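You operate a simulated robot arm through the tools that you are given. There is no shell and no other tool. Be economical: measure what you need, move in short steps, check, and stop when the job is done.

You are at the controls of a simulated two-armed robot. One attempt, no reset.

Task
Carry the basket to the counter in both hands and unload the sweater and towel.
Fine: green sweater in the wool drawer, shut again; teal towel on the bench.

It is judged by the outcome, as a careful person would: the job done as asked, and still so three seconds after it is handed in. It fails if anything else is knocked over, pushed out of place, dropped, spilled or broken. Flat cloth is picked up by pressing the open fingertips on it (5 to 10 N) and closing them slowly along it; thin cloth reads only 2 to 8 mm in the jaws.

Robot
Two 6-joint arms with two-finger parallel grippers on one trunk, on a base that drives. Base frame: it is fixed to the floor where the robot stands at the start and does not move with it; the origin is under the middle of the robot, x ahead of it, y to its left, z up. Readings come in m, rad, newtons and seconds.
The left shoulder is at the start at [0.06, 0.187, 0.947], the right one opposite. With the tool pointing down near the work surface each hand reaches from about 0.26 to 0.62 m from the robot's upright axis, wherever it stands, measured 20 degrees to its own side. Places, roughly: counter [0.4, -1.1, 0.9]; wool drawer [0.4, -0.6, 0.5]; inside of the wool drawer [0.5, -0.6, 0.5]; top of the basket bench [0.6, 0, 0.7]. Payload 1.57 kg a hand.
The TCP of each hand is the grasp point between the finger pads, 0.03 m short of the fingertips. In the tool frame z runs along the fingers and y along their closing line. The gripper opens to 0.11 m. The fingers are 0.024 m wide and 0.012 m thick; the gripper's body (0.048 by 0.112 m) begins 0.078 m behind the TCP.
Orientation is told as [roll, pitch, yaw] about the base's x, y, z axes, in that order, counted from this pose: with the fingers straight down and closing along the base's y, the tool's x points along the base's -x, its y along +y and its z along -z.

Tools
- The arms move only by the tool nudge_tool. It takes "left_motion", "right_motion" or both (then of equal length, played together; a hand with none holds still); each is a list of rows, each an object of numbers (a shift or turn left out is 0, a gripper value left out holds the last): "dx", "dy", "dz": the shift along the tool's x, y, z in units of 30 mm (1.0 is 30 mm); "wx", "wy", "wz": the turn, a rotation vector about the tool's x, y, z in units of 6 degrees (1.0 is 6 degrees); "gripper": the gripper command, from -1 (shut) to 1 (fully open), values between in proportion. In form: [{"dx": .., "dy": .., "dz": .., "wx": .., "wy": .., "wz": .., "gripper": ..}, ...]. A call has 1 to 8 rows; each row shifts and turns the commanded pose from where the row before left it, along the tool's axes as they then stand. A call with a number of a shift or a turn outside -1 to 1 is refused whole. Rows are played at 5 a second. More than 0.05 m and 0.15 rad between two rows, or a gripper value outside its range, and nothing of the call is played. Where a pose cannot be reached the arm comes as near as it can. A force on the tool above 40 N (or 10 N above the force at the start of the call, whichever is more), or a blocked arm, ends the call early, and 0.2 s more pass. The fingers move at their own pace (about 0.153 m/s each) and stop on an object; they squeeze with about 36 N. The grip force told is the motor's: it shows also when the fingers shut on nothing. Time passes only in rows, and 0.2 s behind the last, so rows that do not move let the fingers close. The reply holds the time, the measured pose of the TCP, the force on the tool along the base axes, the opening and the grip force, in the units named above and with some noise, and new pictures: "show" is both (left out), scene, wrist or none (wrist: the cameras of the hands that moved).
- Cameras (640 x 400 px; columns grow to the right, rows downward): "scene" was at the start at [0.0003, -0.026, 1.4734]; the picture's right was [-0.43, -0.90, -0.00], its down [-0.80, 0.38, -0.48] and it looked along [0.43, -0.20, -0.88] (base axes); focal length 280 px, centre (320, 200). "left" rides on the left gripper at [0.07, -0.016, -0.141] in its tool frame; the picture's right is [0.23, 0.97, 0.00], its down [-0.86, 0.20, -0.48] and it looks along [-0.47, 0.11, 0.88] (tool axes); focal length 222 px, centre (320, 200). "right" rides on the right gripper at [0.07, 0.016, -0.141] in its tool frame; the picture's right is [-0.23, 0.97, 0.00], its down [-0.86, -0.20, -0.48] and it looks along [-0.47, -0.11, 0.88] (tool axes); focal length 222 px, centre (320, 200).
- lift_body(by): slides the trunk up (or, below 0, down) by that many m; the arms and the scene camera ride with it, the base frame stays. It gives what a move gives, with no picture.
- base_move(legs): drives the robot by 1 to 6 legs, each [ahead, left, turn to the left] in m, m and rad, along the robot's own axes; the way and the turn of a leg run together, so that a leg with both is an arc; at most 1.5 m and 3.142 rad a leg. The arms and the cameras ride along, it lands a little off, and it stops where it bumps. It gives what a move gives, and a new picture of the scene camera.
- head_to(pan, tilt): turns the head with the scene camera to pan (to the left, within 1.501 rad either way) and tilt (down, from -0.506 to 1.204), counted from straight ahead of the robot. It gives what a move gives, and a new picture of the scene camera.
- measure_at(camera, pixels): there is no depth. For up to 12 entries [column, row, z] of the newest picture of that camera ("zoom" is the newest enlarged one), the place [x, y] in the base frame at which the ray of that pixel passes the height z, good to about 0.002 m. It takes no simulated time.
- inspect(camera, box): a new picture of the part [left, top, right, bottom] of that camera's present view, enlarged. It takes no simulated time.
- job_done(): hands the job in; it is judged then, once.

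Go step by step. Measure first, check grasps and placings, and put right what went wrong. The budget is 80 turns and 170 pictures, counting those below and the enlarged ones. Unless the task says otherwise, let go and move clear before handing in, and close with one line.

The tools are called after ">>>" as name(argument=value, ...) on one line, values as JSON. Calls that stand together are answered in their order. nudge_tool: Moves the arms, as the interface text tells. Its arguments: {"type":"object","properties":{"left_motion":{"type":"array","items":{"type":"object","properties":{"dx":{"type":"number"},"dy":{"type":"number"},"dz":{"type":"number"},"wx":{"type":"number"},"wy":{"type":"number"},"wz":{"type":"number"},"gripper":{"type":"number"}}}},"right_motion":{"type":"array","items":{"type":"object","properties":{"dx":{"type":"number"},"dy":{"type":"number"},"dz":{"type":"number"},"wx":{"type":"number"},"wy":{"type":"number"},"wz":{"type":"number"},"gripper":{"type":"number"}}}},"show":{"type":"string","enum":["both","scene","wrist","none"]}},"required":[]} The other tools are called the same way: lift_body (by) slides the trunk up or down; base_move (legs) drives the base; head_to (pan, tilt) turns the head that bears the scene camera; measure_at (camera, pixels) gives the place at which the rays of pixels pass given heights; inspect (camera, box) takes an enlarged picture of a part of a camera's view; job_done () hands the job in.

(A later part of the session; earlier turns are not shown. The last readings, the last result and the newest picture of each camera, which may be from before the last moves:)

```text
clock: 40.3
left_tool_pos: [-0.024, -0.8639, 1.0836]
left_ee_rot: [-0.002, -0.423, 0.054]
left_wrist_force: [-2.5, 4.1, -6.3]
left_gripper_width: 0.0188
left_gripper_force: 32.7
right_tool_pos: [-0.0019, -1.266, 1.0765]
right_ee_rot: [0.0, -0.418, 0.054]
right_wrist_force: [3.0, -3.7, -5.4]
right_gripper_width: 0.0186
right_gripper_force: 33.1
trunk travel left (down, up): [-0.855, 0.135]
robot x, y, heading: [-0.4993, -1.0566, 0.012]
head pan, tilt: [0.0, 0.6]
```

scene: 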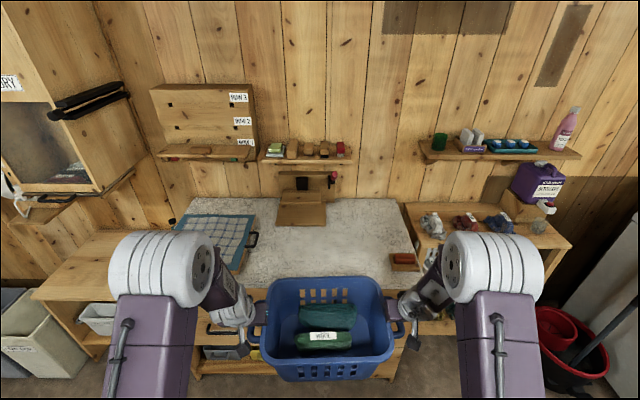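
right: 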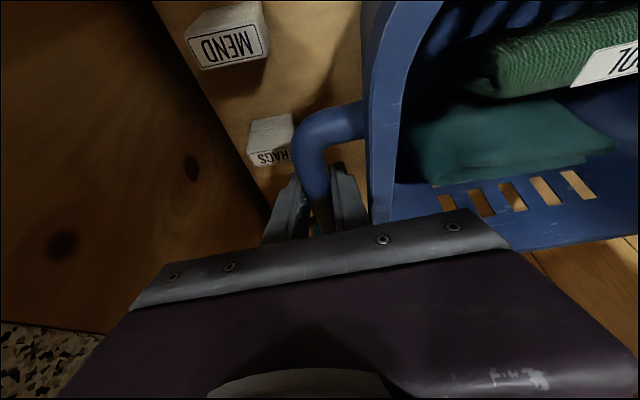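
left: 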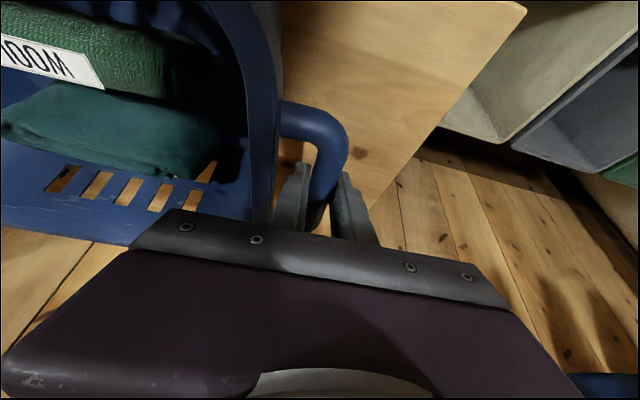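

Basket is held level at counter approach. I'll check the counter height by re-measuring known landmarks from this higher view: bracket board front corners at (277,225) and (327,225), and tray corners.

>>> measure_at(camera="scene", pixels=[[277, 225, 0.9], [326, 225, 0.9], [277, 225, 0.86], [326, 225, 0.86], [256, 238, 0.92], [393, 270, 0.9], [391, 254, 0.9], [419, 270, 0.9], [277, 225, 0.94], [326, 225, 0.94], [400, 204, 0.9], [175, 266, 0.66]])

>>> inspect(camera="scene", box=[170, 170, 450, 345])

```text
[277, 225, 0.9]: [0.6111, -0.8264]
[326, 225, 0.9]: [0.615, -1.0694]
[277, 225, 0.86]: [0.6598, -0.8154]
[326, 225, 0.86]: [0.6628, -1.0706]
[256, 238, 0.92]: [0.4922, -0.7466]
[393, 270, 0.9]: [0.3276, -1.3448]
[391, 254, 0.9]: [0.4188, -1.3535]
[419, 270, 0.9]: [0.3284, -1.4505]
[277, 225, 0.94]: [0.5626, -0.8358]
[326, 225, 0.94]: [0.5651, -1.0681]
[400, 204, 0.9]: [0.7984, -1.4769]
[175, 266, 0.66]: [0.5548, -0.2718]
```

```text
2.29 times, centred on (310, 258) of scene
```

zoom: 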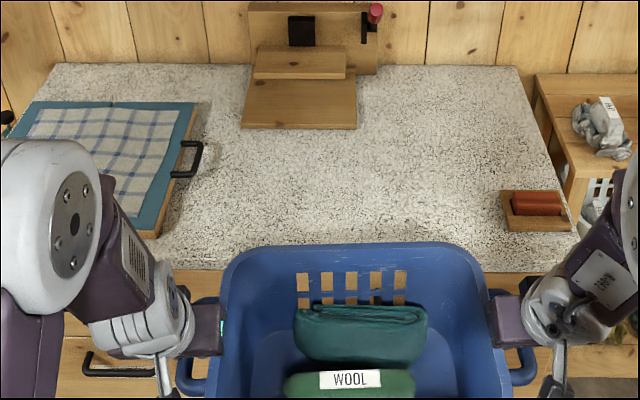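

Counter height 0.90 is confirmed, with the free span clear from y -0.77 to -1.34. The basket bottom is about 0.94, so I'll drive ahead 0.36 m.

>>> base_move(legs=[[0.36, 0, -0.012]])

>>> inspect(camera="scene", box=[100, 160, 520, 400])

```text
clock: 42.7
left_tool_pos: [0.3395, -0.8688, 1.0845]
left_ee_rot: [0.0, -0.425, 0.04]
left_wrist_force: [-2.4, 0.5, -5.8]
left_gripper_width: 0.0183
left_gripper_force: 32.6
right_tool_pos: [0.357, -1.2703, 1.077]
right_ee_rot: [0.001, -0.417, 0.041]
right_wrist_force: [1.9, -0.5, -5.7]
right_gripper_width: 0.0184
right_gripper_force: 32.5
trunk travel left (down, up): [-0.855, 0.135]
robot x, y, heading: [-0.1327, -1.0515, -0.004]
head pan, tilt: [0.0, 0.6]
```

scene: 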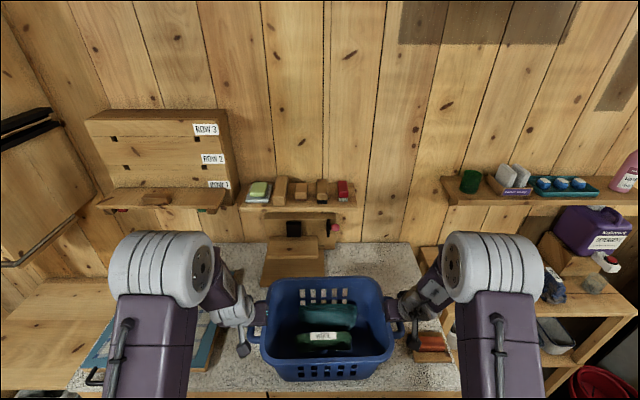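

```text
1.52 times, centred on (310, 280) of scene
```

zoom: 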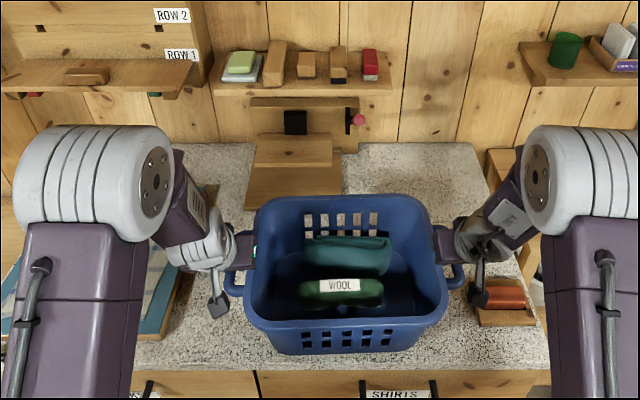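

The basket is over the free counter area. I'll shift it 5 cm further in with both arms, then lower with the trunk.

>>> nudge_tool(left_motion=[{"dx": -0.38, "dz": 0.17}, {"dx": -0.38, "dz": 0.17}, {"dx": -0.38, "dz": 0.17}, {"dx": -0.38, "dz": 0.17}, {}], right_motion=[{"dx": -0.38, "dz": 0.17}, {"dx": -0.38, "dz": 0.17}, {"dx": -0.38, "dz": 0.17}, {"dx": -0.38, "dz": 0.17}, {}], show="none")

>>> lift_body(by=-0.03)

>>> inspect(camera="scene", box=[180, 240, 480, 400])

```text
clock: 43.9
left_tool_pos: [0.3763, -0.8643, 1.0823]
left_ee_rot: [0.001, -0.425, 0.038]
left_wrist_force: [-5.0, -1.8, -5.4]
left_gripper_width: 0.0186
left_gripper_force: 32.7
left hand out of reach, approached as far as the arm can: row 3, 4
right_tool_pos: [0.3886, -1.2674, 1.0758]
right_ee_rot: [0.005, -0.417, 0.039]
right_wrist_force: [4.8, 2.1, -5.5]
right_gripper_width: 0.0189
right_gripper_force: 33.0
right hand out of reach, approached as far as the arm can: row 1, 3, 4
trunk travel left (down, up): [-0.855, 0.135]
robot x, y, heading: [-0.1327, -1.0526, -0.001]
head pan, tilt: [0.0, 0.6]
```

```text
clock: 44.6
left_tool_pos: [0.3764, -0.8653, 1.0515]
left_ee_rot: [-0.001, -0.423, 0.04]
left_wrist_force: [-5.5, -2.1, -6.5]
left_gripper_width: 0.0183
left_gripper_force: 32.6
right_tool_pos: [0.3892, -1.2674, 1.0464]
right_ee_rot: [0.004, -0.417, 0.041]
right_wrist_force: [4.5, 1.6, -5.6]
right_gripper_width: 0.0188
right_gripper_force: 33.3
trunk travel left (down, up): [-0.825, 0.165]
robot x, y, heading: [-0.1347, -1.0513, -0.002]
head pan, tilt: [0.0, 0.6]
```

```text
2.13 times, centred on (330, 320) of scene
```

zoom: 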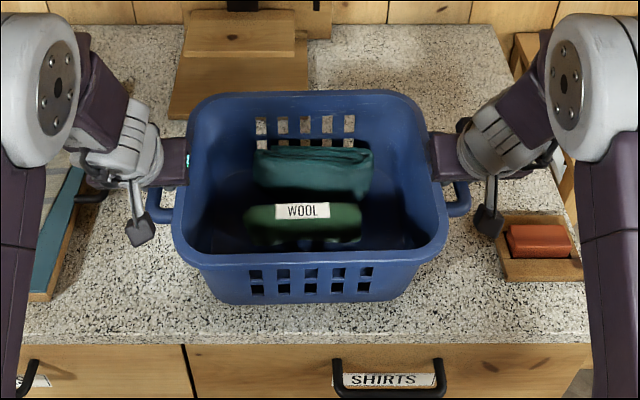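

Still carrying (-6 N each). I'll lower 8 mm, then more until the weight comes off.

>>> lift_body(by=-0.008)

>>> lift_body(by=-0.004)

```text
clock: 45.2
left_tool_pos: [0.3766, -0.8654, 1.0445]
left_ee_rot: [0.0, -0.427, 0.04]
left_wrist_force: [-3.7, -3.0, -3.3]
left_gripper_width: 0.0186
left_gripper_force: 32.4
right_tool_pos: [0.3884, -1.2683, 1.0378]
right_ee_rot: [0.006, -0.418, 0.039]
right_wrist_force: [4.0, 2.4, -4.6]
right_gripper_width: 0.0188
right_gripper_force: 33.2
trunk travel left (down, up): [-0.817, 0.173]
robot x, y, heading: [-0.1317, -1.0542, 0.003]
head pan, tilt: [0.0, 0.6]
```

```text
clock: 45.7
left_tool_pos: [0.3767, -0.8655, 1.0444]
left_ee_rot: [0.001, -0.433, 0.04]
left_wrist_force: [0.7, -4.3, 21.3]
left_gripper_width: 0.0185
left_gripper_force: 33.1
right_tool_pos: [0.387, -1.2676, 1.0372]
right_ee_rot: [0.003, -0.421, 0.04]
right_wrist_force: [6.2, 4.1, 8.0]
right_gripper_width: 0.0188
right_gripper_force: 33.3
trunk travel left (down, up): [-0.813, 0.177]
robot x, y, heading: [-0.1336, -1.0518, 0.0]
head pan, tilt: [0.0, 0.6]
```

The basket is seated on the counter with the weight off the hands. I'll open slightly to 30 mm and withdraw along the fingers.

>>> lift_body(by=0.002)

>>> nudge_tool(left_motion=[{"gripper": -0.45}, {}, {"dz": -0.5}, {"dz": -0.7}, {"dz": -1}, {"dz": -1}, {"dz": -1}], right_motion=[{"gripper": -0.45}, {}, {"dz": -0.5}, {"dz": -0.7}, {"dz": -1}, {"dz": -1}, {"dz": -1}], show="both")

```text
clock: 46.2
left_tool_pos: [0.3758, -0.8648, 1.0432]
left_ee_rot: [0.001, -0.429, 0.04]
left_wrist_force: [4.7, -5.6, 25.0]
left_gripper_width: 0.0186
left_gripper_force: 33.1
right_tool_pos: [0.3864, -1.2691, 1.0383]
right_ee_rot: [0.004, -0.418, 0.04]
right_wrist_force: [4.6, 5.2, 3.7]
right_gripper_width: 0.0189
right_gripper_force: 32.8
trunk travel left (down, up): [-0.815, 0.175]
robot x, y, heading: [-0.1265, -1.0558, -0.001]
head pan, tilt: [0.0, 0.6]
```

```text
clock: 47.8
left_tool_pos: [0.3541, -0.8644, 1.1407]
left_ee_rot: [0.027, -0.528, 0.041]
left_wrist_force: [0.7, -0.1, -0.2]
left_gripper_width: 0.0304
left_gripper_force: 0.0
left hand out of reach, approached as far as the arm can: row 3, 4, 7
right_tool_pos: [0.3348, -1.2695, 1.1529]
right_ee_rot: [0.005, -0.42, 0.04]
right_wrist_force: [0.4, 0.4, 0.2]
right_gripper_width: 0.0306
right_gripper_force: 0.0
trunk travel left (down, up): [-0.815, 0.175]
robot x, y, heading: [-0.1322, -1.0534, -0.003]
head pan, tilt: [0.0, 0.6]
```

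scene: 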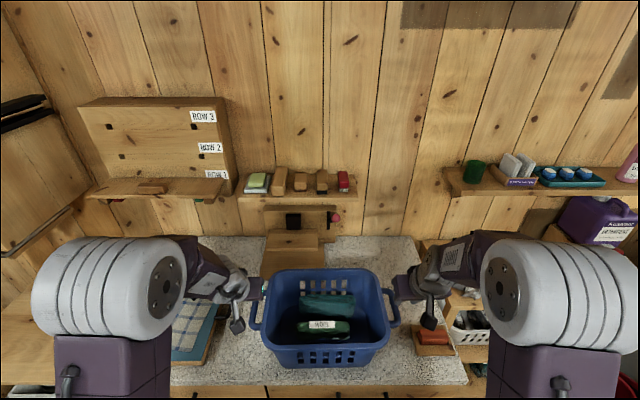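
right: 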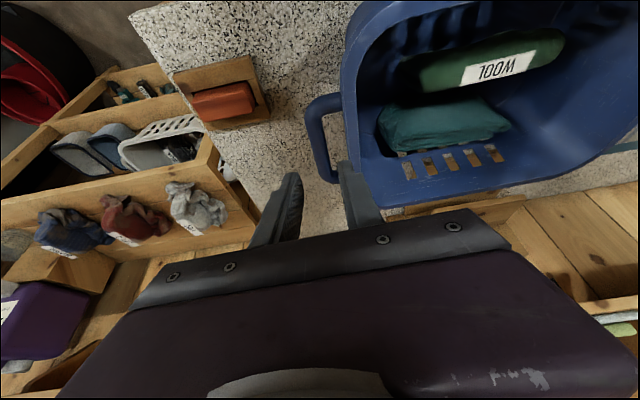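
left: 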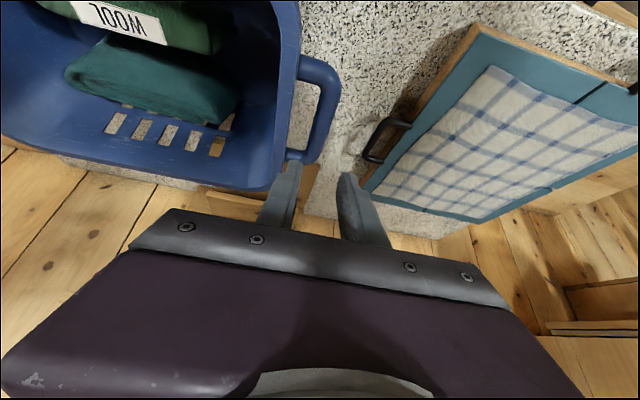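

The basket stands on the counter with the hands clear. I'll back off, move in front of the left drawer column, and look for the wool drawer.

>>> base_move(legs=[[-0.5, 0, 0], [0, 0.45, 0]])

>>> lift_body(by=-0.3)

>>> head_to(pan=0.0, tilt=0.7)

```text
clock: 53.1
left_tool_pos: [-0.1479, -0.4147, 1.1393]
left_ee_rot: [0.026, -0.529, 0.04]
left_wrist_force: [0.0, 0.1, -0.8]
left_gripper_width: 0.0305
left_gripper_force: 0.1
right_tool_pos: [-0.1674, -0.8214, 1.1512]
right_ee_rot: [0.006, -0.42, 0.038]
right_wrist_force: [0.1, -0.1, 0.2]
right_gripper_width: 0.0304
right_gripper_force: 0.0
trunk travel left (down, up): [-0.815, 0.175]
robot x, y, heading: [-0.6371, -0.6036, -0.0]
head pan, tilt: [0.0, 0.6]
```

scene: 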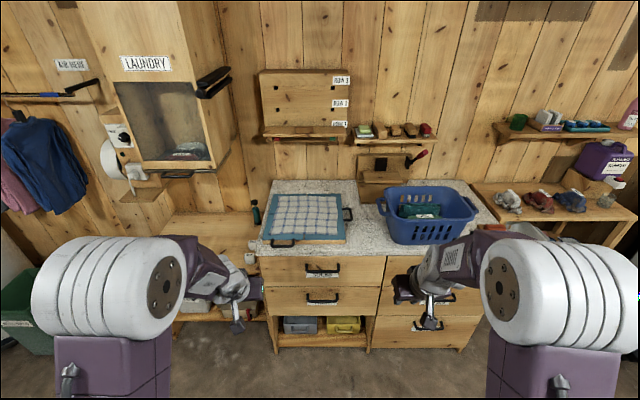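

```text
clock: 56.1
left_tool_pos: [-0.1495, -0.4132, 0.8383]
left_ee_rot: [0.026, -0.531, 0.042]
left_wrist_force: [0.0, -0.3, 0.0]
left_gripper_width: 0.0301
left_gripper_force: 0.1
right_tool_pos: [-0.1673, -0.8211, 0.8505]
right_ee_rot: [0.003, -0.42, 0.04]
right_wrist_force: [0.3, -0.3, 0.3]
right_gripper_width: 0.0301
right_gripper_force: 0.1
trunk travel left (down, up): [-0.515, 0.475]
robot x, y, heading: [-0.631, -0.6007, -0.0]
head pan, tilt: [0.0, 0.6]
```

```text
clock: 56.8
left_tool_pos: [-0.1483, -0.4137, 0.8397]
left_ee_rot: [0.025, -0.528, 0.042]
left_wrist_force: [-0.3, 1.3, -0.3]
left_gripper_width: 0.0303
left_gripper_force: 0.0
right_tool_pos: [-0.1672, -0.8209, 0.8532]
right_ee_rot: [0.004, -0.42, 0.042]
right_wrist_force: [-0.1, -0.3, -0.2]
right_gripper_width: 0.0304
right_gripper_force: 0.0
trunk travel left (down, up): [-0.515, 0.475]
robot x, y, heading: [-0.6346, -0.6027, 0.004]
head pan, tilt: [0.0, 0.7]
```

scene: 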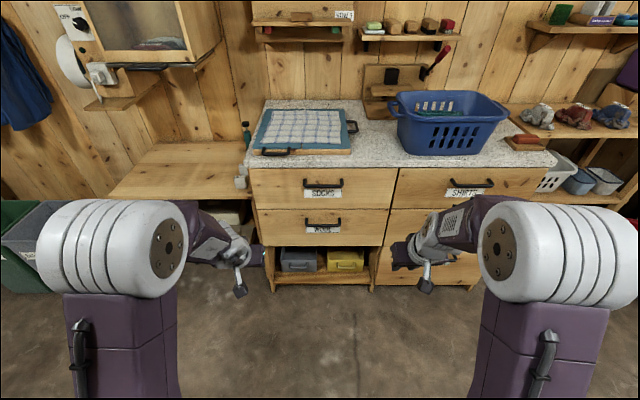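

>>> inspect(camera="scene", box=[240, 150, 410, 290])

>>> measure_at(camera="scene", pixels=[[305, 221, 0.65], [343, 221, 0.65], [305, 221, 0.6], [305, 221, 0.7], [250, 163, 0.88], [397, 168, 0.88], [262, 246, 0.5], [385, 246, 0.5], [262, 246, 0.55], [262, 246, 0.6], [305, 191, 0.78], [343, 191, 0.78]])

```text
2.86 times, centred on (325, 220) of scene
```

zoom: 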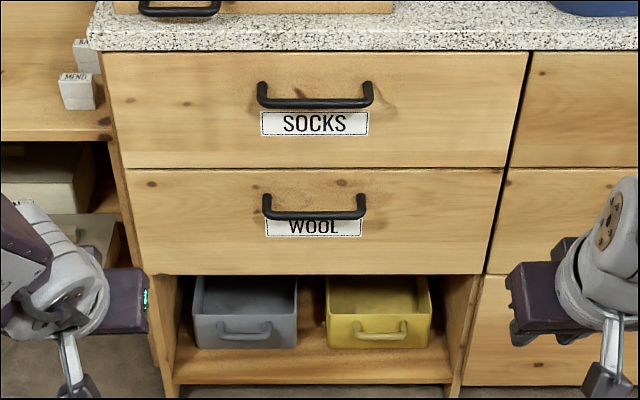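

```text
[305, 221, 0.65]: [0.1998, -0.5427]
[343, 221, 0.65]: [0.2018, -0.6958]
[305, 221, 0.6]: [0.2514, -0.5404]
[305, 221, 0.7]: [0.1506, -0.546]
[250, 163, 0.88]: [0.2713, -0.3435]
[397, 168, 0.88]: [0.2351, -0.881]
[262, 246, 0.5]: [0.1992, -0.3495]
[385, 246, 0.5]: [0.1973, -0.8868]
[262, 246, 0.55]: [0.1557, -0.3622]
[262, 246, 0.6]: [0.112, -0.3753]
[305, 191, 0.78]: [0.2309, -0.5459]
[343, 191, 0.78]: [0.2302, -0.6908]
```

The WOOL drawer is the middle one in the left column, handle at scene (324,222), y -0.545 to -0.69. I'll first take the sweater with the right hand, so I'm turning that hand upright with its fingers closing along x.

>>> nudge_tool(right_motion=[{"wy": 1, "gripper": 1}, {"wy": 1}, {"wy": 1}, {"wy": 1}, {"wz": 1}, {"wz": 1}, {"wz": 1}, {"wz": 1}], show="none")

>>> nudge_tool(right_motion=[{"wz": 1}, {"wz": 1}, {"wz": 1}, {"wz": 1}, {"wz": 1}, {"wz": 1}, {"wz": 1}, {"wz": 1}], show="none")

>>> nudge_tool(right_motion=[{"wz": 1}, {"wz": 1}, {"wz": 0.8}, {}], show="scene")

```text
clock: 58.6
left_tool_pos: [-0.1492, -0.413, 0.8404]
left_ee_rot: [0.026, -0.527, 0.043]
left_wrist_force: [-0.1, -0.4, -0.4]
left_gripper_width: 0.0303
left_gripper_force: 0.0
right_tool_pos: [-0.1659, -0.8216, 0.8517]
right_ee_rot: [0.003, 0.001, -0.377]
right_wrist_force: [0.8, 0.1, 0.6]
right_gripper_width: 0.1103
right_gripper_force: 0.1
trunk travel left (down, up): [-0.515, 0.475]
robot x, y, heading: [-0.635, -0.6031, 0.001]
head pan, tilt: [0.0, 0.7]
```

```text
clock: 60.4
left_tool_pos: [-0.1484, -0.4131, 0.8391]
left_ee_rot: [0.026, -0.529, 0.044]
left_wrist_force: [0.1, -0.6, 0.6]
left_gripper_width: 0.0301
left_gripper_force: 0.0
right_tool_pos: [-0.1671, -0.8204, 0.8516]
right_ee_rot: [0.002, 0.003, -1.218]
right_wrist_force: [0.0, 0.3, 0.2]
right_gripper_width: 0.1101
right_gripper_force: 0.2
trunk travel left (down, up): [-0.515, 0.475]
robot x, y, heading: [-0.6342, -0.6034, 0.002]
head pan, tilt: [0.0, 0.7]
```

```text
clock: 61.4
left_tool_pos: [-0.1484, -0.4136, 0.8392]
left_ee_rot: [0.025, -0.527, 0.04]
left_wrist_force: [0.0, 0.2, 0.1]
left_gripper_width: 0.0303
left_gripper_force: 0.1
right_tool_pos: [-0.1671, -0.8213, 0.8517]
right_ee_rot: [0.001, 0.002, -1.51]
right_wrist_force: [0.3, 0.2, -0.1]
right_gripper_width: 0.11
right_gripper_force: 0.0
trunk travel left (down, up): [-0.515, 0.475]
robot x, y, heading: [-0.6374, -0.6, -0.004]
head pan, tilt: [0.0, 0.7]
```

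scene: 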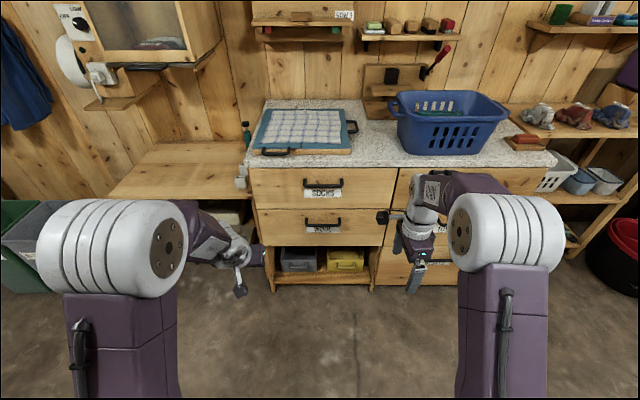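

Right hand is upright with fingers closing along x. I'll raise the trunk and drive so it hangs over the basket.

>>> lift_body(by=0.38)

>>> base_move(legs=[[0, -0.25, 0], [0.5, 0, 0]])

>>> inspect(camera="right", box=[0, 0, 640, 400])

```text
clock: 65.1
left_tool_pos: [-0.1484, -0.413, 1.2184]
left_ee_rot: [0.025, -0.529, 0.041]
left_wrist_force: [0.0, 0.8, -0.2]
left_gripper_width: 0.0304
left_gripper_force: 0.0
right_tool_pos: [-0.1674, -0.8202, 1.2321]
right_ee_rot: [0.0, 0.004, -1.507]
right_wrist_force: [0.2, 0.1, -0.5]
right_gripper_width: 0.1101
right_gripper_force: 0.0
trunk travel left (down, up): [-0.895, 0.095]
robot x, y, heading: [-0.6392, -0.6031, -0.003]
head pan, tilt: [0.0, 0.7]
```

```text
clock: 69.4
left_tool_pos: [0.3523, -0.6644, 1.2196]
left_ee_rot: [0.027, -0.529, 0.038]
left_wrist_force: [-1.0, 0.3, 0.1]
left_gripper_width: 0.0302
left_gripper_force: 0.1
right_tool_pos: [0.333, -1.073, 1.2334]
right_ee_rot: [0.002, 0.005, -1.512]
right_wrist_force: [-0.4, 0.8, 0.4]
right_gripper_width: 0.1097
right_gripper_force: 0.1
trunk travel left (down, up): [-0.895, 0.095]
robot x, y, heading: [-0.1348, -0.8552, -0.008]
head pan, tilt: [0.0, 0.7]
```

scene: 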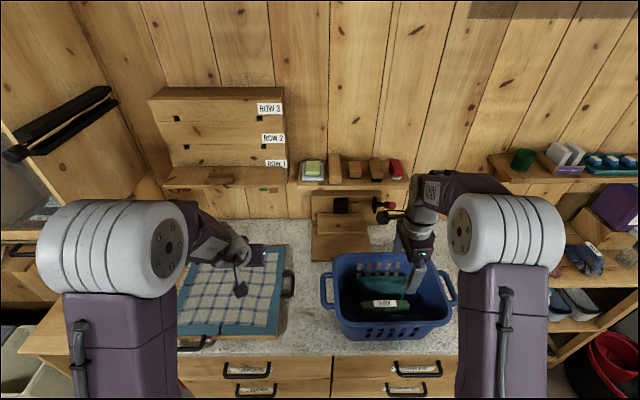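

```text
1.00 times, centred on (320, 200) of right
```

zoom: 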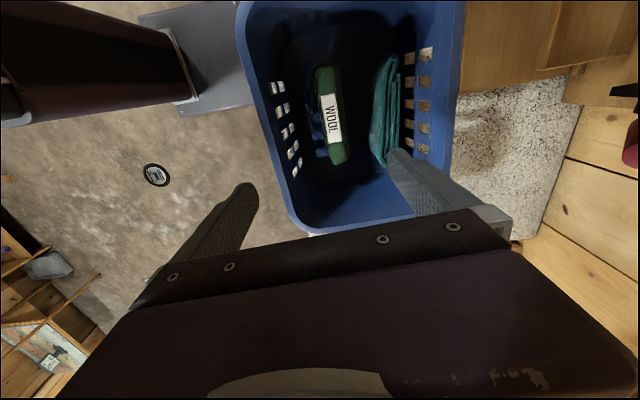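

>>> inspect(camera="right", box=[230, 0, 480, 220])

>>> inspect(camera="scene", box=[310, 230, 470, 350])

```text
1.82 times, centred on (355, 110) of right
```

zoom: 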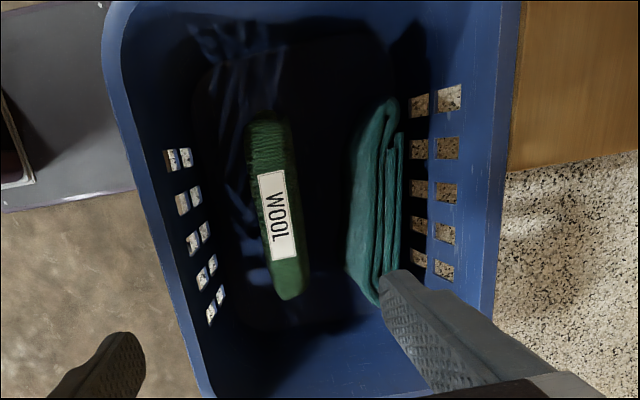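

```text
3.33 times, centred on (390, 290) of scene
```

zoom: 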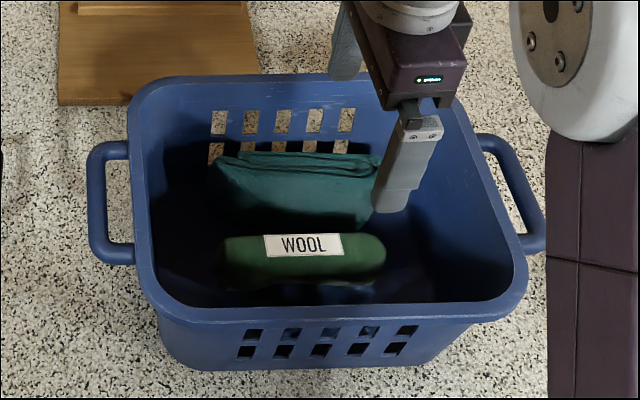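

>>> measure_at(camera="zoom", pixels=[[303, 244, 0.94], [303, 244, 0.98], [303, 244, 1.02], [222, 262, 0.96], [386, 255, 0.96], [300, 165, 0.98], [300, 165, 1.02], [330, 205, 0.96]])

>>> inspect(camera="right", box=[230, 0, 480, 220])

>>> measure_at(camera="zoom", pixels=[[278, 215, 0.94], [278, 215, 0.98], [278, 215, 1.02], [266, 120, 0.96], [288, 298, 0.96], [250, 200, 0.96], [302, 200, 0.96], [385, 200, 0.98], [385, 200, 1.02], [365, 290, 0.98], [250, 200, 0.93], [302, 200, 0.93]])

```text
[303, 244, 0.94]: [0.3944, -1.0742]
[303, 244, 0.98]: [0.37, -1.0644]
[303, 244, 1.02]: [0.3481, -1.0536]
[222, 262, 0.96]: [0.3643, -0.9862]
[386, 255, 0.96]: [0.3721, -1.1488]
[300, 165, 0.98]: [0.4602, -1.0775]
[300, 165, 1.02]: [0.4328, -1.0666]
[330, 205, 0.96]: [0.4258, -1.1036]
```

```text
1.82 times, centred on (355, 110) of right
```

zoom: 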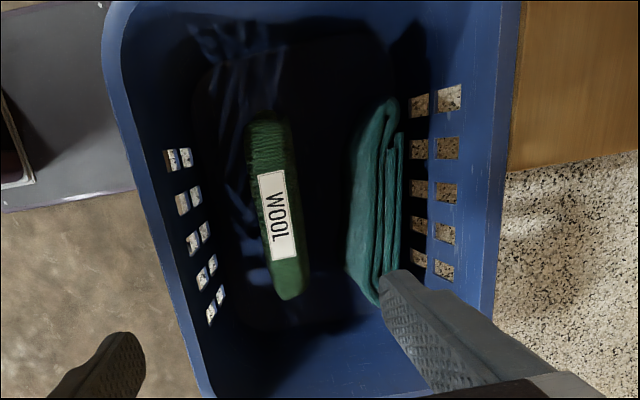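

```text
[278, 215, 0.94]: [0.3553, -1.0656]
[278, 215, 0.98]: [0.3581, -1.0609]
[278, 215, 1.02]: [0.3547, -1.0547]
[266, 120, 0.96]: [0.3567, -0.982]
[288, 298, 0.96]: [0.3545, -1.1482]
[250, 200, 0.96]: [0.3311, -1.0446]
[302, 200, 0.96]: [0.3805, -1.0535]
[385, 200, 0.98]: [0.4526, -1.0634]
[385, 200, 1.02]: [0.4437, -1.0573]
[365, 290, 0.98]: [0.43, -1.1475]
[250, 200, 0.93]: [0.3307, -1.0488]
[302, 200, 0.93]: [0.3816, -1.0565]
```

Sweater: centre (0.357,-1.06), about 5 cm thick in x, top z≈1.0; the towel stands behind it at x≈0.43–0.47. I'll align the right hand with an 85 mm opening and descend part way.

>>> nudge_tool(right_motion=[{"dy": 0.82, "dx": 0.39, "wz": 0.56, "gripper": 0.55}, {"dz": 0.9}, {"dz": 0.9}, {"dz": 0.9}, {"dz": 0.9}, {"dz": 0.9}, {}], show="both")

```text
clock: 71.0
left_tool_pos: [0.3538, -0.6656, 1.2195]
left_ee_rot: [0.027, -0.528, 0.039]
left_wrist_force: [0.6, 1.0, 0.4]
left_gripper_width: 0.0301
left_gripper_force: 0.1
right_tool_pos: [0.3581, -1.0587, 1.097]
right_ee_rot: [0.0, 0.003, -1.571]
right_wrist_force: [0.6, -1.0, 0.2]
right_gripper_width: 0.0854
right_gripper_force: 0.1
trunk travel left (down, up): [-0.895, 0.095]
robot x, y, heading: [-0.1339, -0.8519, -0.002]
head pan, tilt: [0.0, 0.7]
```

scene: 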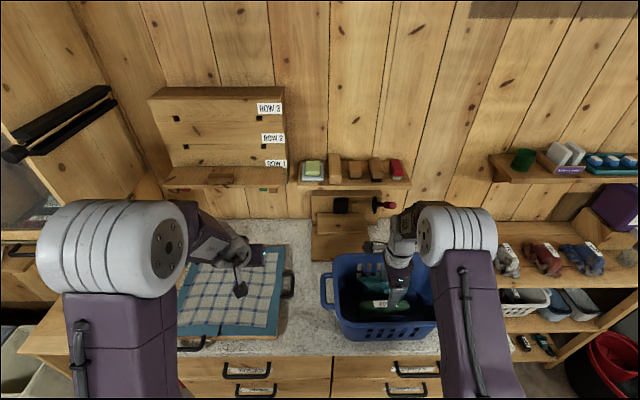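
right: 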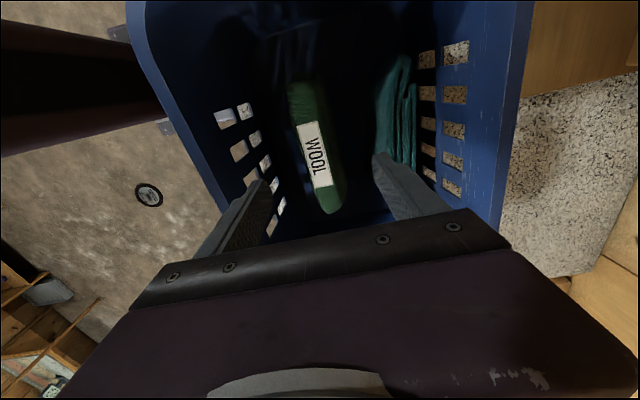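

>>> measure_at(camera="right", pixels=[[315, 153, 1.0], [297, 150, 0.98], [334, 150, 0.98], [290, 85, 0.98], [332, 212, 0.98], [376, 120, 1.0], [378, 150, 0.96], [315, 153, 0.97], [268, 185, 1.067], [374, 160, 1.067]])

```text
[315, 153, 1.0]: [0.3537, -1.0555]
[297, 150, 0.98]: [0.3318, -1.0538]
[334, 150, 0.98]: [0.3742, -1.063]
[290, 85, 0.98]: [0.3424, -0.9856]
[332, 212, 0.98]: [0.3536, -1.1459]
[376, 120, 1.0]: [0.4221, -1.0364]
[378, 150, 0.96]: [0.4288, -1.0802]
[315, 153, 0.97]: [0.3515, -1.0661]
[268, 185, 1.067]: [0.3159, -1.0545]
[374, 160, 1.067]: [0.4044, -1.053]
```

Alignment is good; a 4 mm shift back, then I'll descend to z≈0.962 and look before closing.

>>> nudge_tool(right_motion=[{"dy": -0.13, "dx": -0.2, "dz": 0.5}, {"dz": 0.8}, {"dz": 0.8}, {"dz": 0.8}, {"dz": 0.8}, {"dz": 0.8}, {}], show="wrist")

```text
clock: 72.6
left_tool_pos: [0.3539, -0.666, 1.2192]
left_ee_rot: [0.026, -0.529, 0.038]
left_wrist_force: [0.0, 0.1, 0.0]
left_gripper_width: 0.0303
left_gripper_force: 0.1
right_tool_pos: [0.3548, -1.065, 0.9622]
right_ee_rot: [0.001, 0.004, -1.571]
right_wrist_force: [0.4, 0.2, 0.9]
right_gripper_width: 0.0853
right_gripper_force: 0.1
trunk travel left (down, up): [-0.895, 0.095]
robot x, y, heading: [-0.1351, -0.8536, -0.001]
head pan, tilt: [0.0, 0.7]
```

right: 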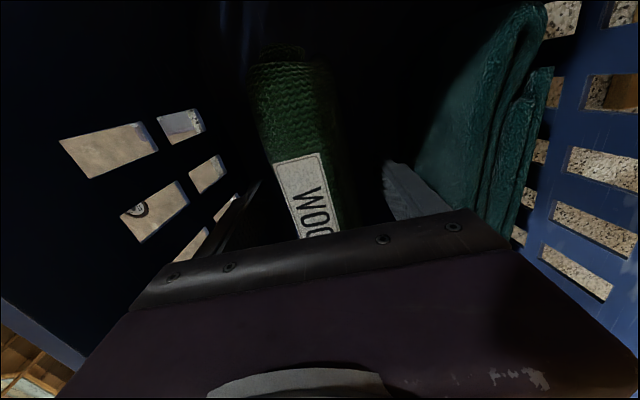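

Fingers straddle the sweater with the towel outside. I'll close, then lift slowly.

>>> nudge_tool(right_motion=[{"gripper": 0.1}, {"gripper": -0.3}, {"gripper": -1}, {}, {}, {"dz": -0.5}, {"dz": -0.7}, {}], show="wrist")

```text
clock: 74.4
left_tool_pos: [0.3539, -0.6655, 1.219]
left_ee_rot: [0.027, -0.528, 0.039]
left_wrist_force: [0.5, 0.8, -0.7]
left_gripper_width: 0.0303
left_gripper_force: 0.0
right_tool_pos: [0.3547, -1.0655, 0.9988]
right_ee_rot: [-0.002, 0.003, -1.57]
right_wrist_force: [-1.1, 0.0, -3.3]
right_gripper_width: 0.0533
right_gripper_force: 35.9
trunk travel left (down, up): [-0.895, 0.095]
robot x, y, heading: [-0.1347, -0.8522, -0.003]
head pan, tilt: [0.0, 0.7]
```

right: 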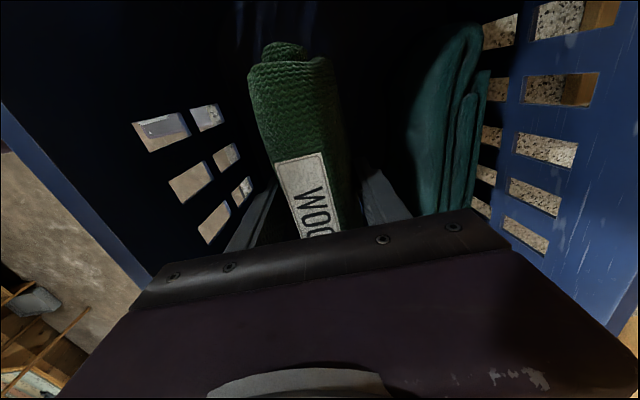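

Sweater gripped at 53 mm. I'll raise it clear of the basket, then back off towards the wool drawer.

>>> nudge_tool(right_motion=[{"dz": -1}, {"dz": -1}, {"dz": -1}, {"dz": -1}, {"dz": -1}, {"dz": -1}, {"dz": -0.8}, {}], show="scene")

>>> base_move(legs=[[-0.5, 0, 0]])

```text
clock: 76.2
left_tool_pos: [0.3553, -0.6643, 1.2198]
left_ee_rot: [0.026, -0.526, 0.04]
left_wrist_force: [-0.5, 0.4, -0.2]
left_gripper_width: 0.0304
left_gripper_force: 0.1
right_tool_pos: [0.3564, -1.0656, 1.2019]
right_ee_rot: [-0.001, 0.003, -1.57]
right_wrist_force: [0.1, 0.2, -2.9]
right_gripper_width: 0.0533
right_gripper_force: 35.5
trunk travel left (down, up): [-0.895, 0.095]
robot x, y, heading: [-0.1376, -0.8527, 0.0]
head pan, tilt: [0.0, 0.7]
```

scene: 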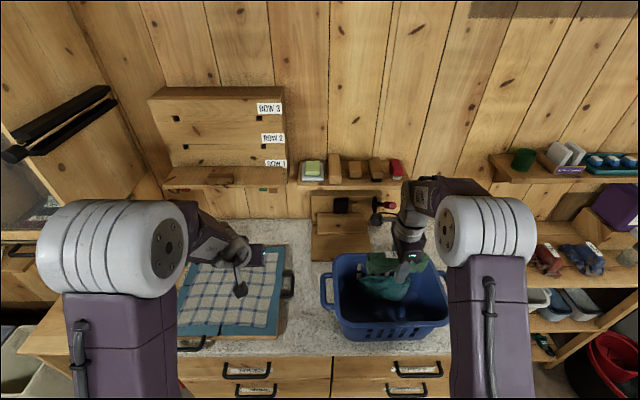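

```text
clock: 79.2
left_tool_pos: [-0.1422, -0.6638, 1.2177]
left_ee_rot: [0.027, -0.527, 0.033]
left_wrist_force: [0.6, 0.4, 0.2]
left_gripper_width: 0.0301
left_gripper_force: 0.0
right_tool_pos: [-0.1436, -1.0633, 1.2005]
right_ee_rot: [-0.002, 0.004, -1.575]
right_wrist_force: [0.2, 0.4, -3.9]
right_gripper_width: 0.0532
right_gripper_force: 35.9
trunk travel left (down, up): [-0.895, 0.095]
robot x, y, heading: [-0.636, -0.8513, -0.006]
head pan, tilt: [0.0, 0.7]
```

scene: 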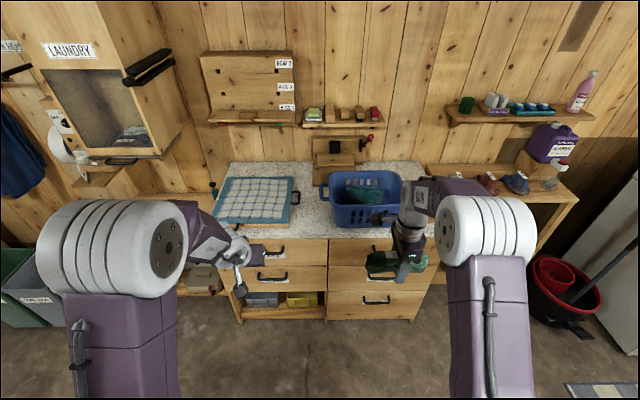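

The sweater is clear and the basket is undisturbed. I'll turn the left hand to point forward with its fingers closing vertically for the drawer bar, and draw the right hand with the sweater back.

>>> nudge_tool(left_motion=[{"wx": 0.553, "wy": -0.553, "wz": -0.965}, {"wx": 0.553, "wy": -0.553, "wz": -0.965}, {"wx": 0.553, "wy": -0.553, "wz": -0.965}, {"wx": 0.553, "wy": -0.553, "wz": -0.965}, {"wx": 0.553, "wy": -0.553, "wz": -0.965}, {"wx": 0.553, "wy": -0.553, "wz": -0.965}, {"wx": 0.553, "wy": -0.553, "wz": -0.965}], right_motion=[{"dy": -0.7}, {"dy": -0.7}, {"dy": -0.7}, {"dy": -0.7}, {"dy": -0.7}, {"dy": -0.7}, {"dy": -0.7}], show="none")

>>> nudge_tool(left_motion=[{"wx": 0.553, "wy": -0.553, "wz": -0.965, "gripper": 0.2}, {"wx": 0.553, "wy": -0.553, "wz": -0.965}, {"wx": 0.553, "wy": -0.553, "wz": -0.965}, {"wx": 0.553, "wy": -0.553, "wz": -0.965}, {"wx": 0.553, "wy": -0.553, "wz": -0.965}, {"wx": 0.553, "wy": -0.553, "wz": -0.965}, {"wx": 0.553, "wy": -0.553, "wz": -0.965}], show="both")

```text
clock: 80.8
left_tool_pos: [-0.146, -0.6649, 1.219]
left_ee_rot: [-0.88, -0.593, 0.927]
left_wrist_force: [-0.1, -0.1, 0.3]
left_gripper_width: 0.0302
left_gripper_force: 0.0
left hand out of reach, approached as far as the arm can: row 1
right_tool_pos: [-0.2926, -1.0625, 1.2019]
right_ee_rot: [0.002, 0.002, -1.576]
right_wrist_force: [0.1, -0.6, -2.8]
right_gripper_width: 0.053
right_gripper_force: 36.3
trunk travel left (down, up): [-0.895, 0.095]
robot x, y, heading: [-0.6323, -0.8498, -0.01]
head pan, tilt: [0.0, 0.7]
```

```text
clock: 82.4
left_tool_pos: [-0.1522, -0.6137, 1.2153]
left_ee_rot: [-1.531, -0.06, 1.576]
left_wrist_force: [0.0, -0.4, 0.7]
left_gripper_width: 0.0661
left_gripper_force: 0.0
left hand out of reach, approached as far as the arm can: row 2, 4, 5, 6, 7
right_tool_pos: [-0.2918, -1.0624, 1.2004]
right_ee_rot: [0.0, 0.003, -1.574]
right_wrist_force: [-0.3, 0.7, -3.2]
right_gripper_width: 0.053
right_gripper_force: 35.6
trunk travel left (down, up): [-0.895, 0.095]
robot x, y, heading: [-0.6327, -0.8501, -0.011]
head pan, tilt: [0.0, 0.7]
```

scene: 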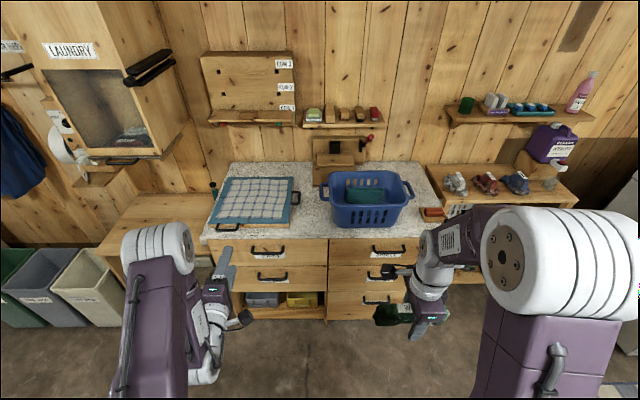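
left: 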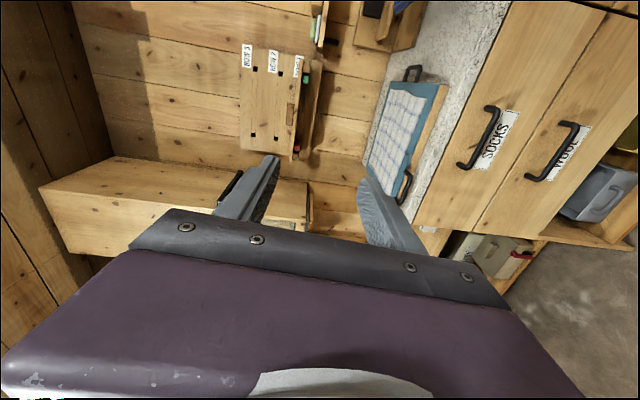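

>>> inspect(camera="scene", box=[200, 225, 340, 325])

>>> measure_at(camera="zoom", pixels=[[270, 235, 0.6], [270, 235, 0.62], [270, 235, 0.64], [270, 235, 0.66], [395, 235, 0.64], [270, 235, 0.68]])

>>> measure_at(camera="left", pixels=[[576, 124, 0.6], [576, 124, 0.64], [576, 124, 0.68], [527, 179, 0.6], [527, 179, 0.64], [527, 179, 0.68]])

```text
4.00 times, centred on (270, 275) of scene
```

zoom: 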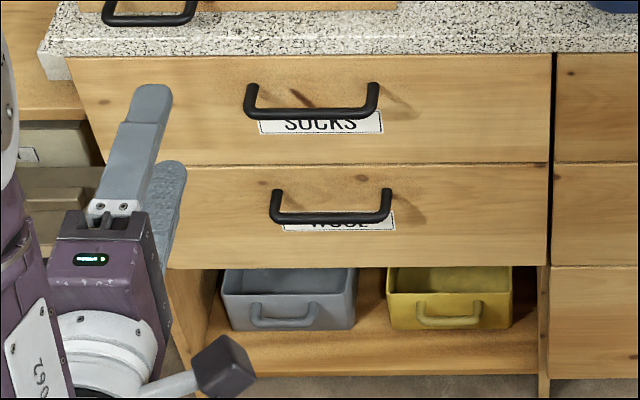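

```text
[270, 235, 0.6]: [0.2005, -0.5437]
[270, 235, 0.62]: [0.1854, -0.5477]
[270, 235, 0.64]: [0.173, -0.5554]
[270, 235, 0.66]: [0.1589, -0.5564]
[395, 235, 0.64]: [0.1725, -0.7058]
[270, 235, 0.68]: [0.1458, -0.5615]
```

```text
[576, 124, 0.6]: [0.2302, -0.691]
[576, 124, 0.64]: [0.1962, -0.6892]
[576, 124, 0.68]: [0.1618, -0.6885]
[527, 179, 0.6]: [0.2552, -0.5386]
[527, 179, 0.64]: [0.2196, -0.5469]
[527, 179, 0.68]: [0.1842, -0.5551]
```

>>> measure_at(camera="zoom", pixels=[[275, 216, 0.6], [275, 216, 0.64], [275, 216, 0.68], [389, 216, 0.64], [330, 218, 0.62], [330, 218, 0.65], [277, 191, 0.66], [277, 191, 0.64], [300, 163, 0.72], [300, 163, 0.7], [300, 267, 0.48], [300, 267, 0.5]])

>>> inspect(camera="left", box=[440, 80, 640, 240])

```text
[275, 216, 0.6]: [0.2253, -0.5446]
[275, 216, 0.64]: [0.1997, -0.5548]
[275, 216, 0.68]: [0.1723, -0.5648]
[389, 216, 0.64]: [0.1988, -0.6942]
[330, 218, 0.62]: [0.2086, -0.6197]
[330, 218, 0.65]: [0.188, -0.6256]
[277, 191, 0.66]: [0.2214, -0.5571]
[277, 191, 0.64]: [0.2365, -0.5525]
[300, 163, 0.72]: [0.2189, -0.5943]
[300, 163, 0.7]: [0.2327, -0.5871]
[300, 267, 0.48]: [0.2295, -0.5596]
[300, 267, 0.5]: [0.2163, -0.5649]
```

```text
2.50 times, centred on (540, 160) of left
```

zoom: 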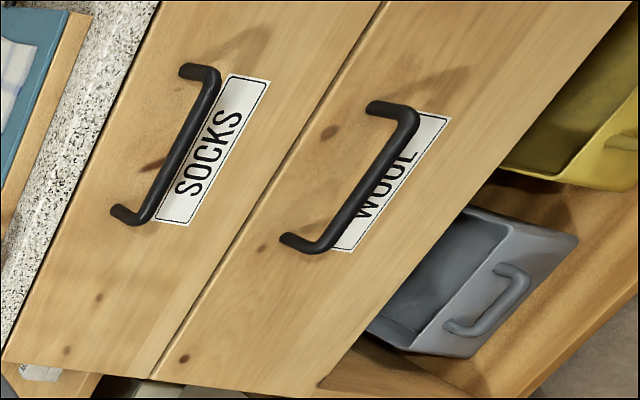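

>>> measure_at(camera="zoom", pixels=[[412, 118, 0.6], [412, 118, 0.62], [412, 118, 0.64], [412, 118, 0.66], [325, 248, 0.6], [325, 248, 0.62], [325, 248, 0.64], [325, 248, 0.66], [370, 107, 0.64], [283, 238, 0.64], [370, 107, 0.62], [370, 107, 0.66]])

```text
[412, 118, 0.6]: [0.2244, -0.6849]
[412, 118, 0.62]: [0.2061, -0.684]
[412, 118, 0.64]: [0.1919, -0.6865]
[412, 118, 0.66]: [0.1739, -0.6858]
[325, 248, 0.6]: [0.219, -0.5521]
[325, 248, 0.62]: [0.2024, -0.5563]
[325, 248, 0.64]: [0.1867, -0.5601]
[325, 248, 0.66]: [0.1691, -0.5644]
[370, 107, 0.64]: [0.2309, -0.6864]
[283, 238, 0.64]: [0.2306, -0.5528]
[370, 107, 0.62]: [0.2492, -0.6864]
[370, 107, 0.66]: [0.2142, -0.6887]
```

The estimate for the handle bar is x≈0.21, z≈0.615, but both views look from above. I'll lower the trunk so the left hand is about level with the bar and measure from there.

>>> lift_body(by=-0.58)

>>> inspect(camera="left", box=[0, 0, 640, 400])

>>> head_to(pan=0.1, tilt=0.5)

```text
refused: -0.58 is not a number from -0.4 to 0.4
```

```text
1.00 times, centred on (320, 200) of left
```

zoom: 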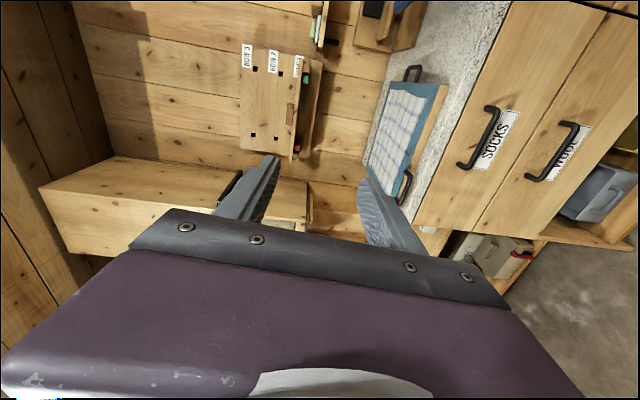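

```text
clock: 83.1
left_tool_pos: [-0.1515, -0.6127, 1.2151]
left_ee_rot: [-1.531, -0.061, 1.575]
left_wrist_force: [0.4, 0.1, 0.0]
left_gripper_width: 0.0662
left_gripper_force: 0.0
right_tool_pos: [-0.2923, -1.0638, 1.2007]
right_ee_rot: [0.001, 0.004, -1.575]
right_wrist_force: [0.1, -0.8, -3.4]
right_gripper_width: 0.0532
right_gripper_force: 36.1
trunk travel left (down, up): [-0.895, 0.095]
robot x, y, heading: [-0.6303, -0.8495, -0.009]
head pan, tilt: [0.099, 0.499]
```

scene: 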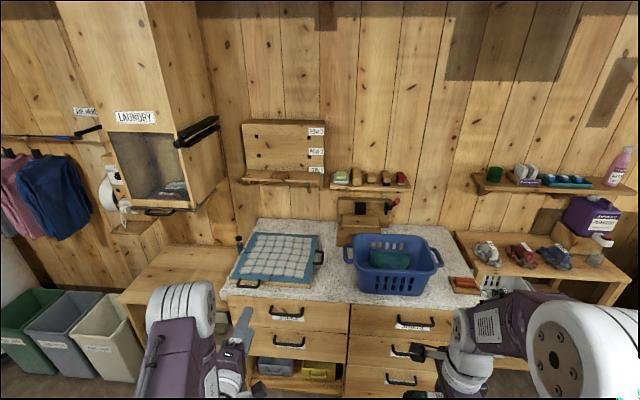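

>>> lift_body(by=-0.3)

>>> lift_body(by=-0.29)

>>> inspect(camera="left", box=[0, 0, 640, 400])

>>> head_to(pan=0.2, tilt=0.45)

```text
clock: 86.1
left_tool_pos: [-0.1528, -0.6132, 0.914]
left_ee_rot: [-1.531, -0.063, 1.576]
left_wrist_force: [0.7, -1.0, -0.5]
left_gripper_width: 0.066
left_gripper_force: 0.1
right_tool_pos: [-0.2919, -1.063, 0.9011]
right_ee_rot: [0.0, 0.004, -1.575]
right_wrist_force: [-0.2, -0.4, -3.5]
right_gripper_width: 0.0531
right_gripper_force: 35.6
trunk travel left (down, up): [-0.595, 0.395]
robot x, y, heading: [-0.6335, -0.8468, -0.008]
head pan, tilt: [0.099, 0.499]
```

```text
clock: 89.0
left_tool_pos: [-0.1526, -0.6129, 0.6245]
left_ee_rot: [-1.53, -0.061, 1.577]
left_wrist_force: [0.6, -0.1, -0.2]
left_gripper_width: 0.066
left_gripper_force: 0.1
right_tool_pos: [-0.2925, -1.062, 0.6113]
right_ee_rot: [-0.001, 0.004, -1.575]
right_wrist_force: [-0.4, -1.4, -2.9]
right_gripper_width: 0.0531
right_gripper_force: 36.3
trunk travel left (down, up): [-0.305, 0.685]
robot x, y, heading: [-0.6329, -0.85, -0.011]
head pan, tilt: [0.099, 0.499]
```

```text
1.00 times, centred on (320, 200) of left
```

zoom: 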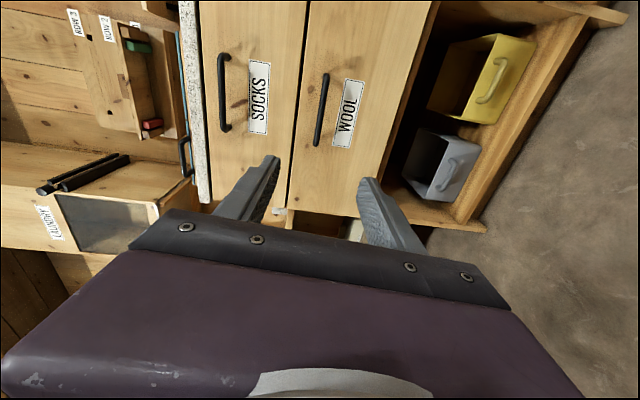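

```text
clock: 89.7
left_tool_pos: [-0.1522, -0.6121, 0.6247]
left_ee_rot: [-1.531, -0.061, 1.575]
left_wrist_force: [0.1, 0.0, -0.3]
left_gripper_width: 0.0659
left_gripper_force: 0.0
right_tool_pos: [-0.291, -1.0628, 0.6112]
right_ee_rot: [-0.001, 0.003, -1.574]
right_wrist_force: [-0.3, -0.2, -3.9]
right_gripper_width: 0.0529
right_gripper_force: 35.8
trunk travel left (down, up): [-0.305, 0.685]
robot x, y, heading: [-0.6331, -0.8472, -0.003]
head pan, tilt: [0.201, 0.45]
```

scene: 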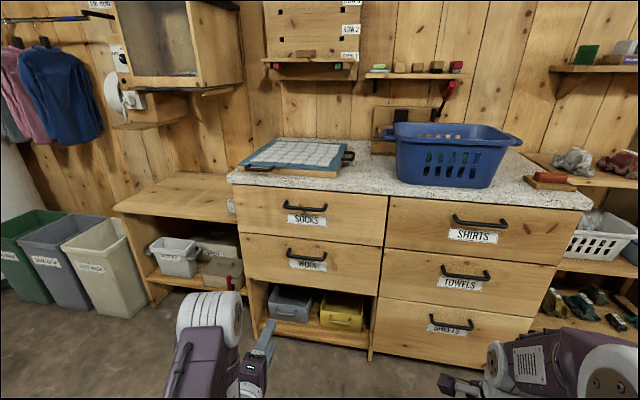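

Level view: bar centre at left (321,110) works out to z≈0.610, y≈-0.62, x≈0.215. I'll check with the scene and drive ahead to just short of the bar.

>>> measure_at(camera="scene", pixels=[[305, 256, 0.61], [287, 256, 0.61], [326, 257, 0.61], [305, 256, 0.6]])

>>> base_move(legs=[[0.28, 0, 0.003]])

>>> nudge_tool(left_motion=[{"dy": 0.4, "dx": 0.2}, {}], show="wrist")

```text
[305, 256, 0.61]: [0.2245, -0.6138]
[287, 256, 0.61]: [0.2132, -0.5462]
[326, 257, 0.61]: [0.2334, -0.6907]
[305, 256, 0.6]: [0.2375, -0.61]
```

```text
clock: 91.6
left_tool_pos: [0.1265, -0.6136, 0.6245]
left_ee_rot: [-1.531, -0.06, 1.579]
left_wrist_force: [0.6, -0.3, -1.5]
left_gripper_width: 0.066
left_gripper_force: 0.1
right_tool_pos: [-0.0129, -1.0646, 0.6108]
right_ee_rot: [-0.002, 0.003, -1.573]
right_wrist_force: [0.8, 0.1, -3.8]
right_gripper_width: 0.0531
right_gripper_force: 36.3
trunk travel left (down, up): [-0.305, 0.685]
robot x, y, heading: [-0.3548, -0.8488, -0.007]
head pan, tilt: [0.201, 0.45]
```

scene: 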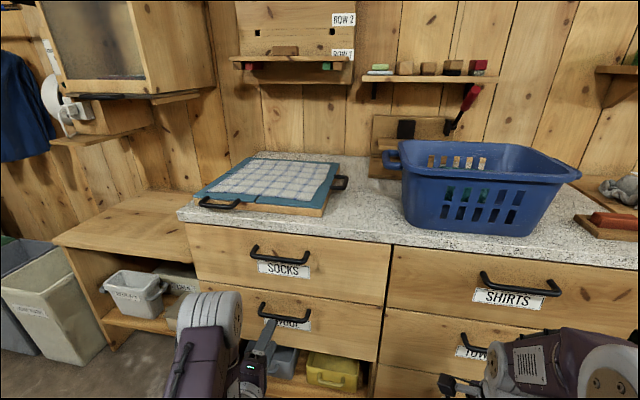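

```text
clock: 92.2
left_tool_pos: [0.1282, -0.6136, 0.6127]
left_ee_rot: [-1.528, -0.06, 1.576]
left_wrist_force: [0.1, 0.6, -0.1]
left_gripper_width: 0.066
left_gripper_force: 0.2
left hand out of reach, approached as far as the arm can: row 1
right_tool_pos: [-0.0127, -1.0634, 0.6123]
right_ee_rot: [0.001, 0.004, -1.572]
right_wrist_force: [0.3, 1.0, -3.7]
right_gripper_width: 0.0526
right_gripper_force: 35.2
trunk travel left (down, up): [-0.305, 0.685]
robot x, y, heading: [-0.3499, -0.8495, -0.002]
head pan, tilt: [0.201, 0.45]
```

left: 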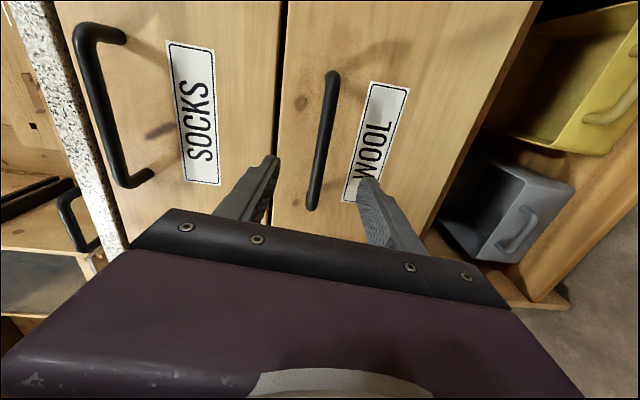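

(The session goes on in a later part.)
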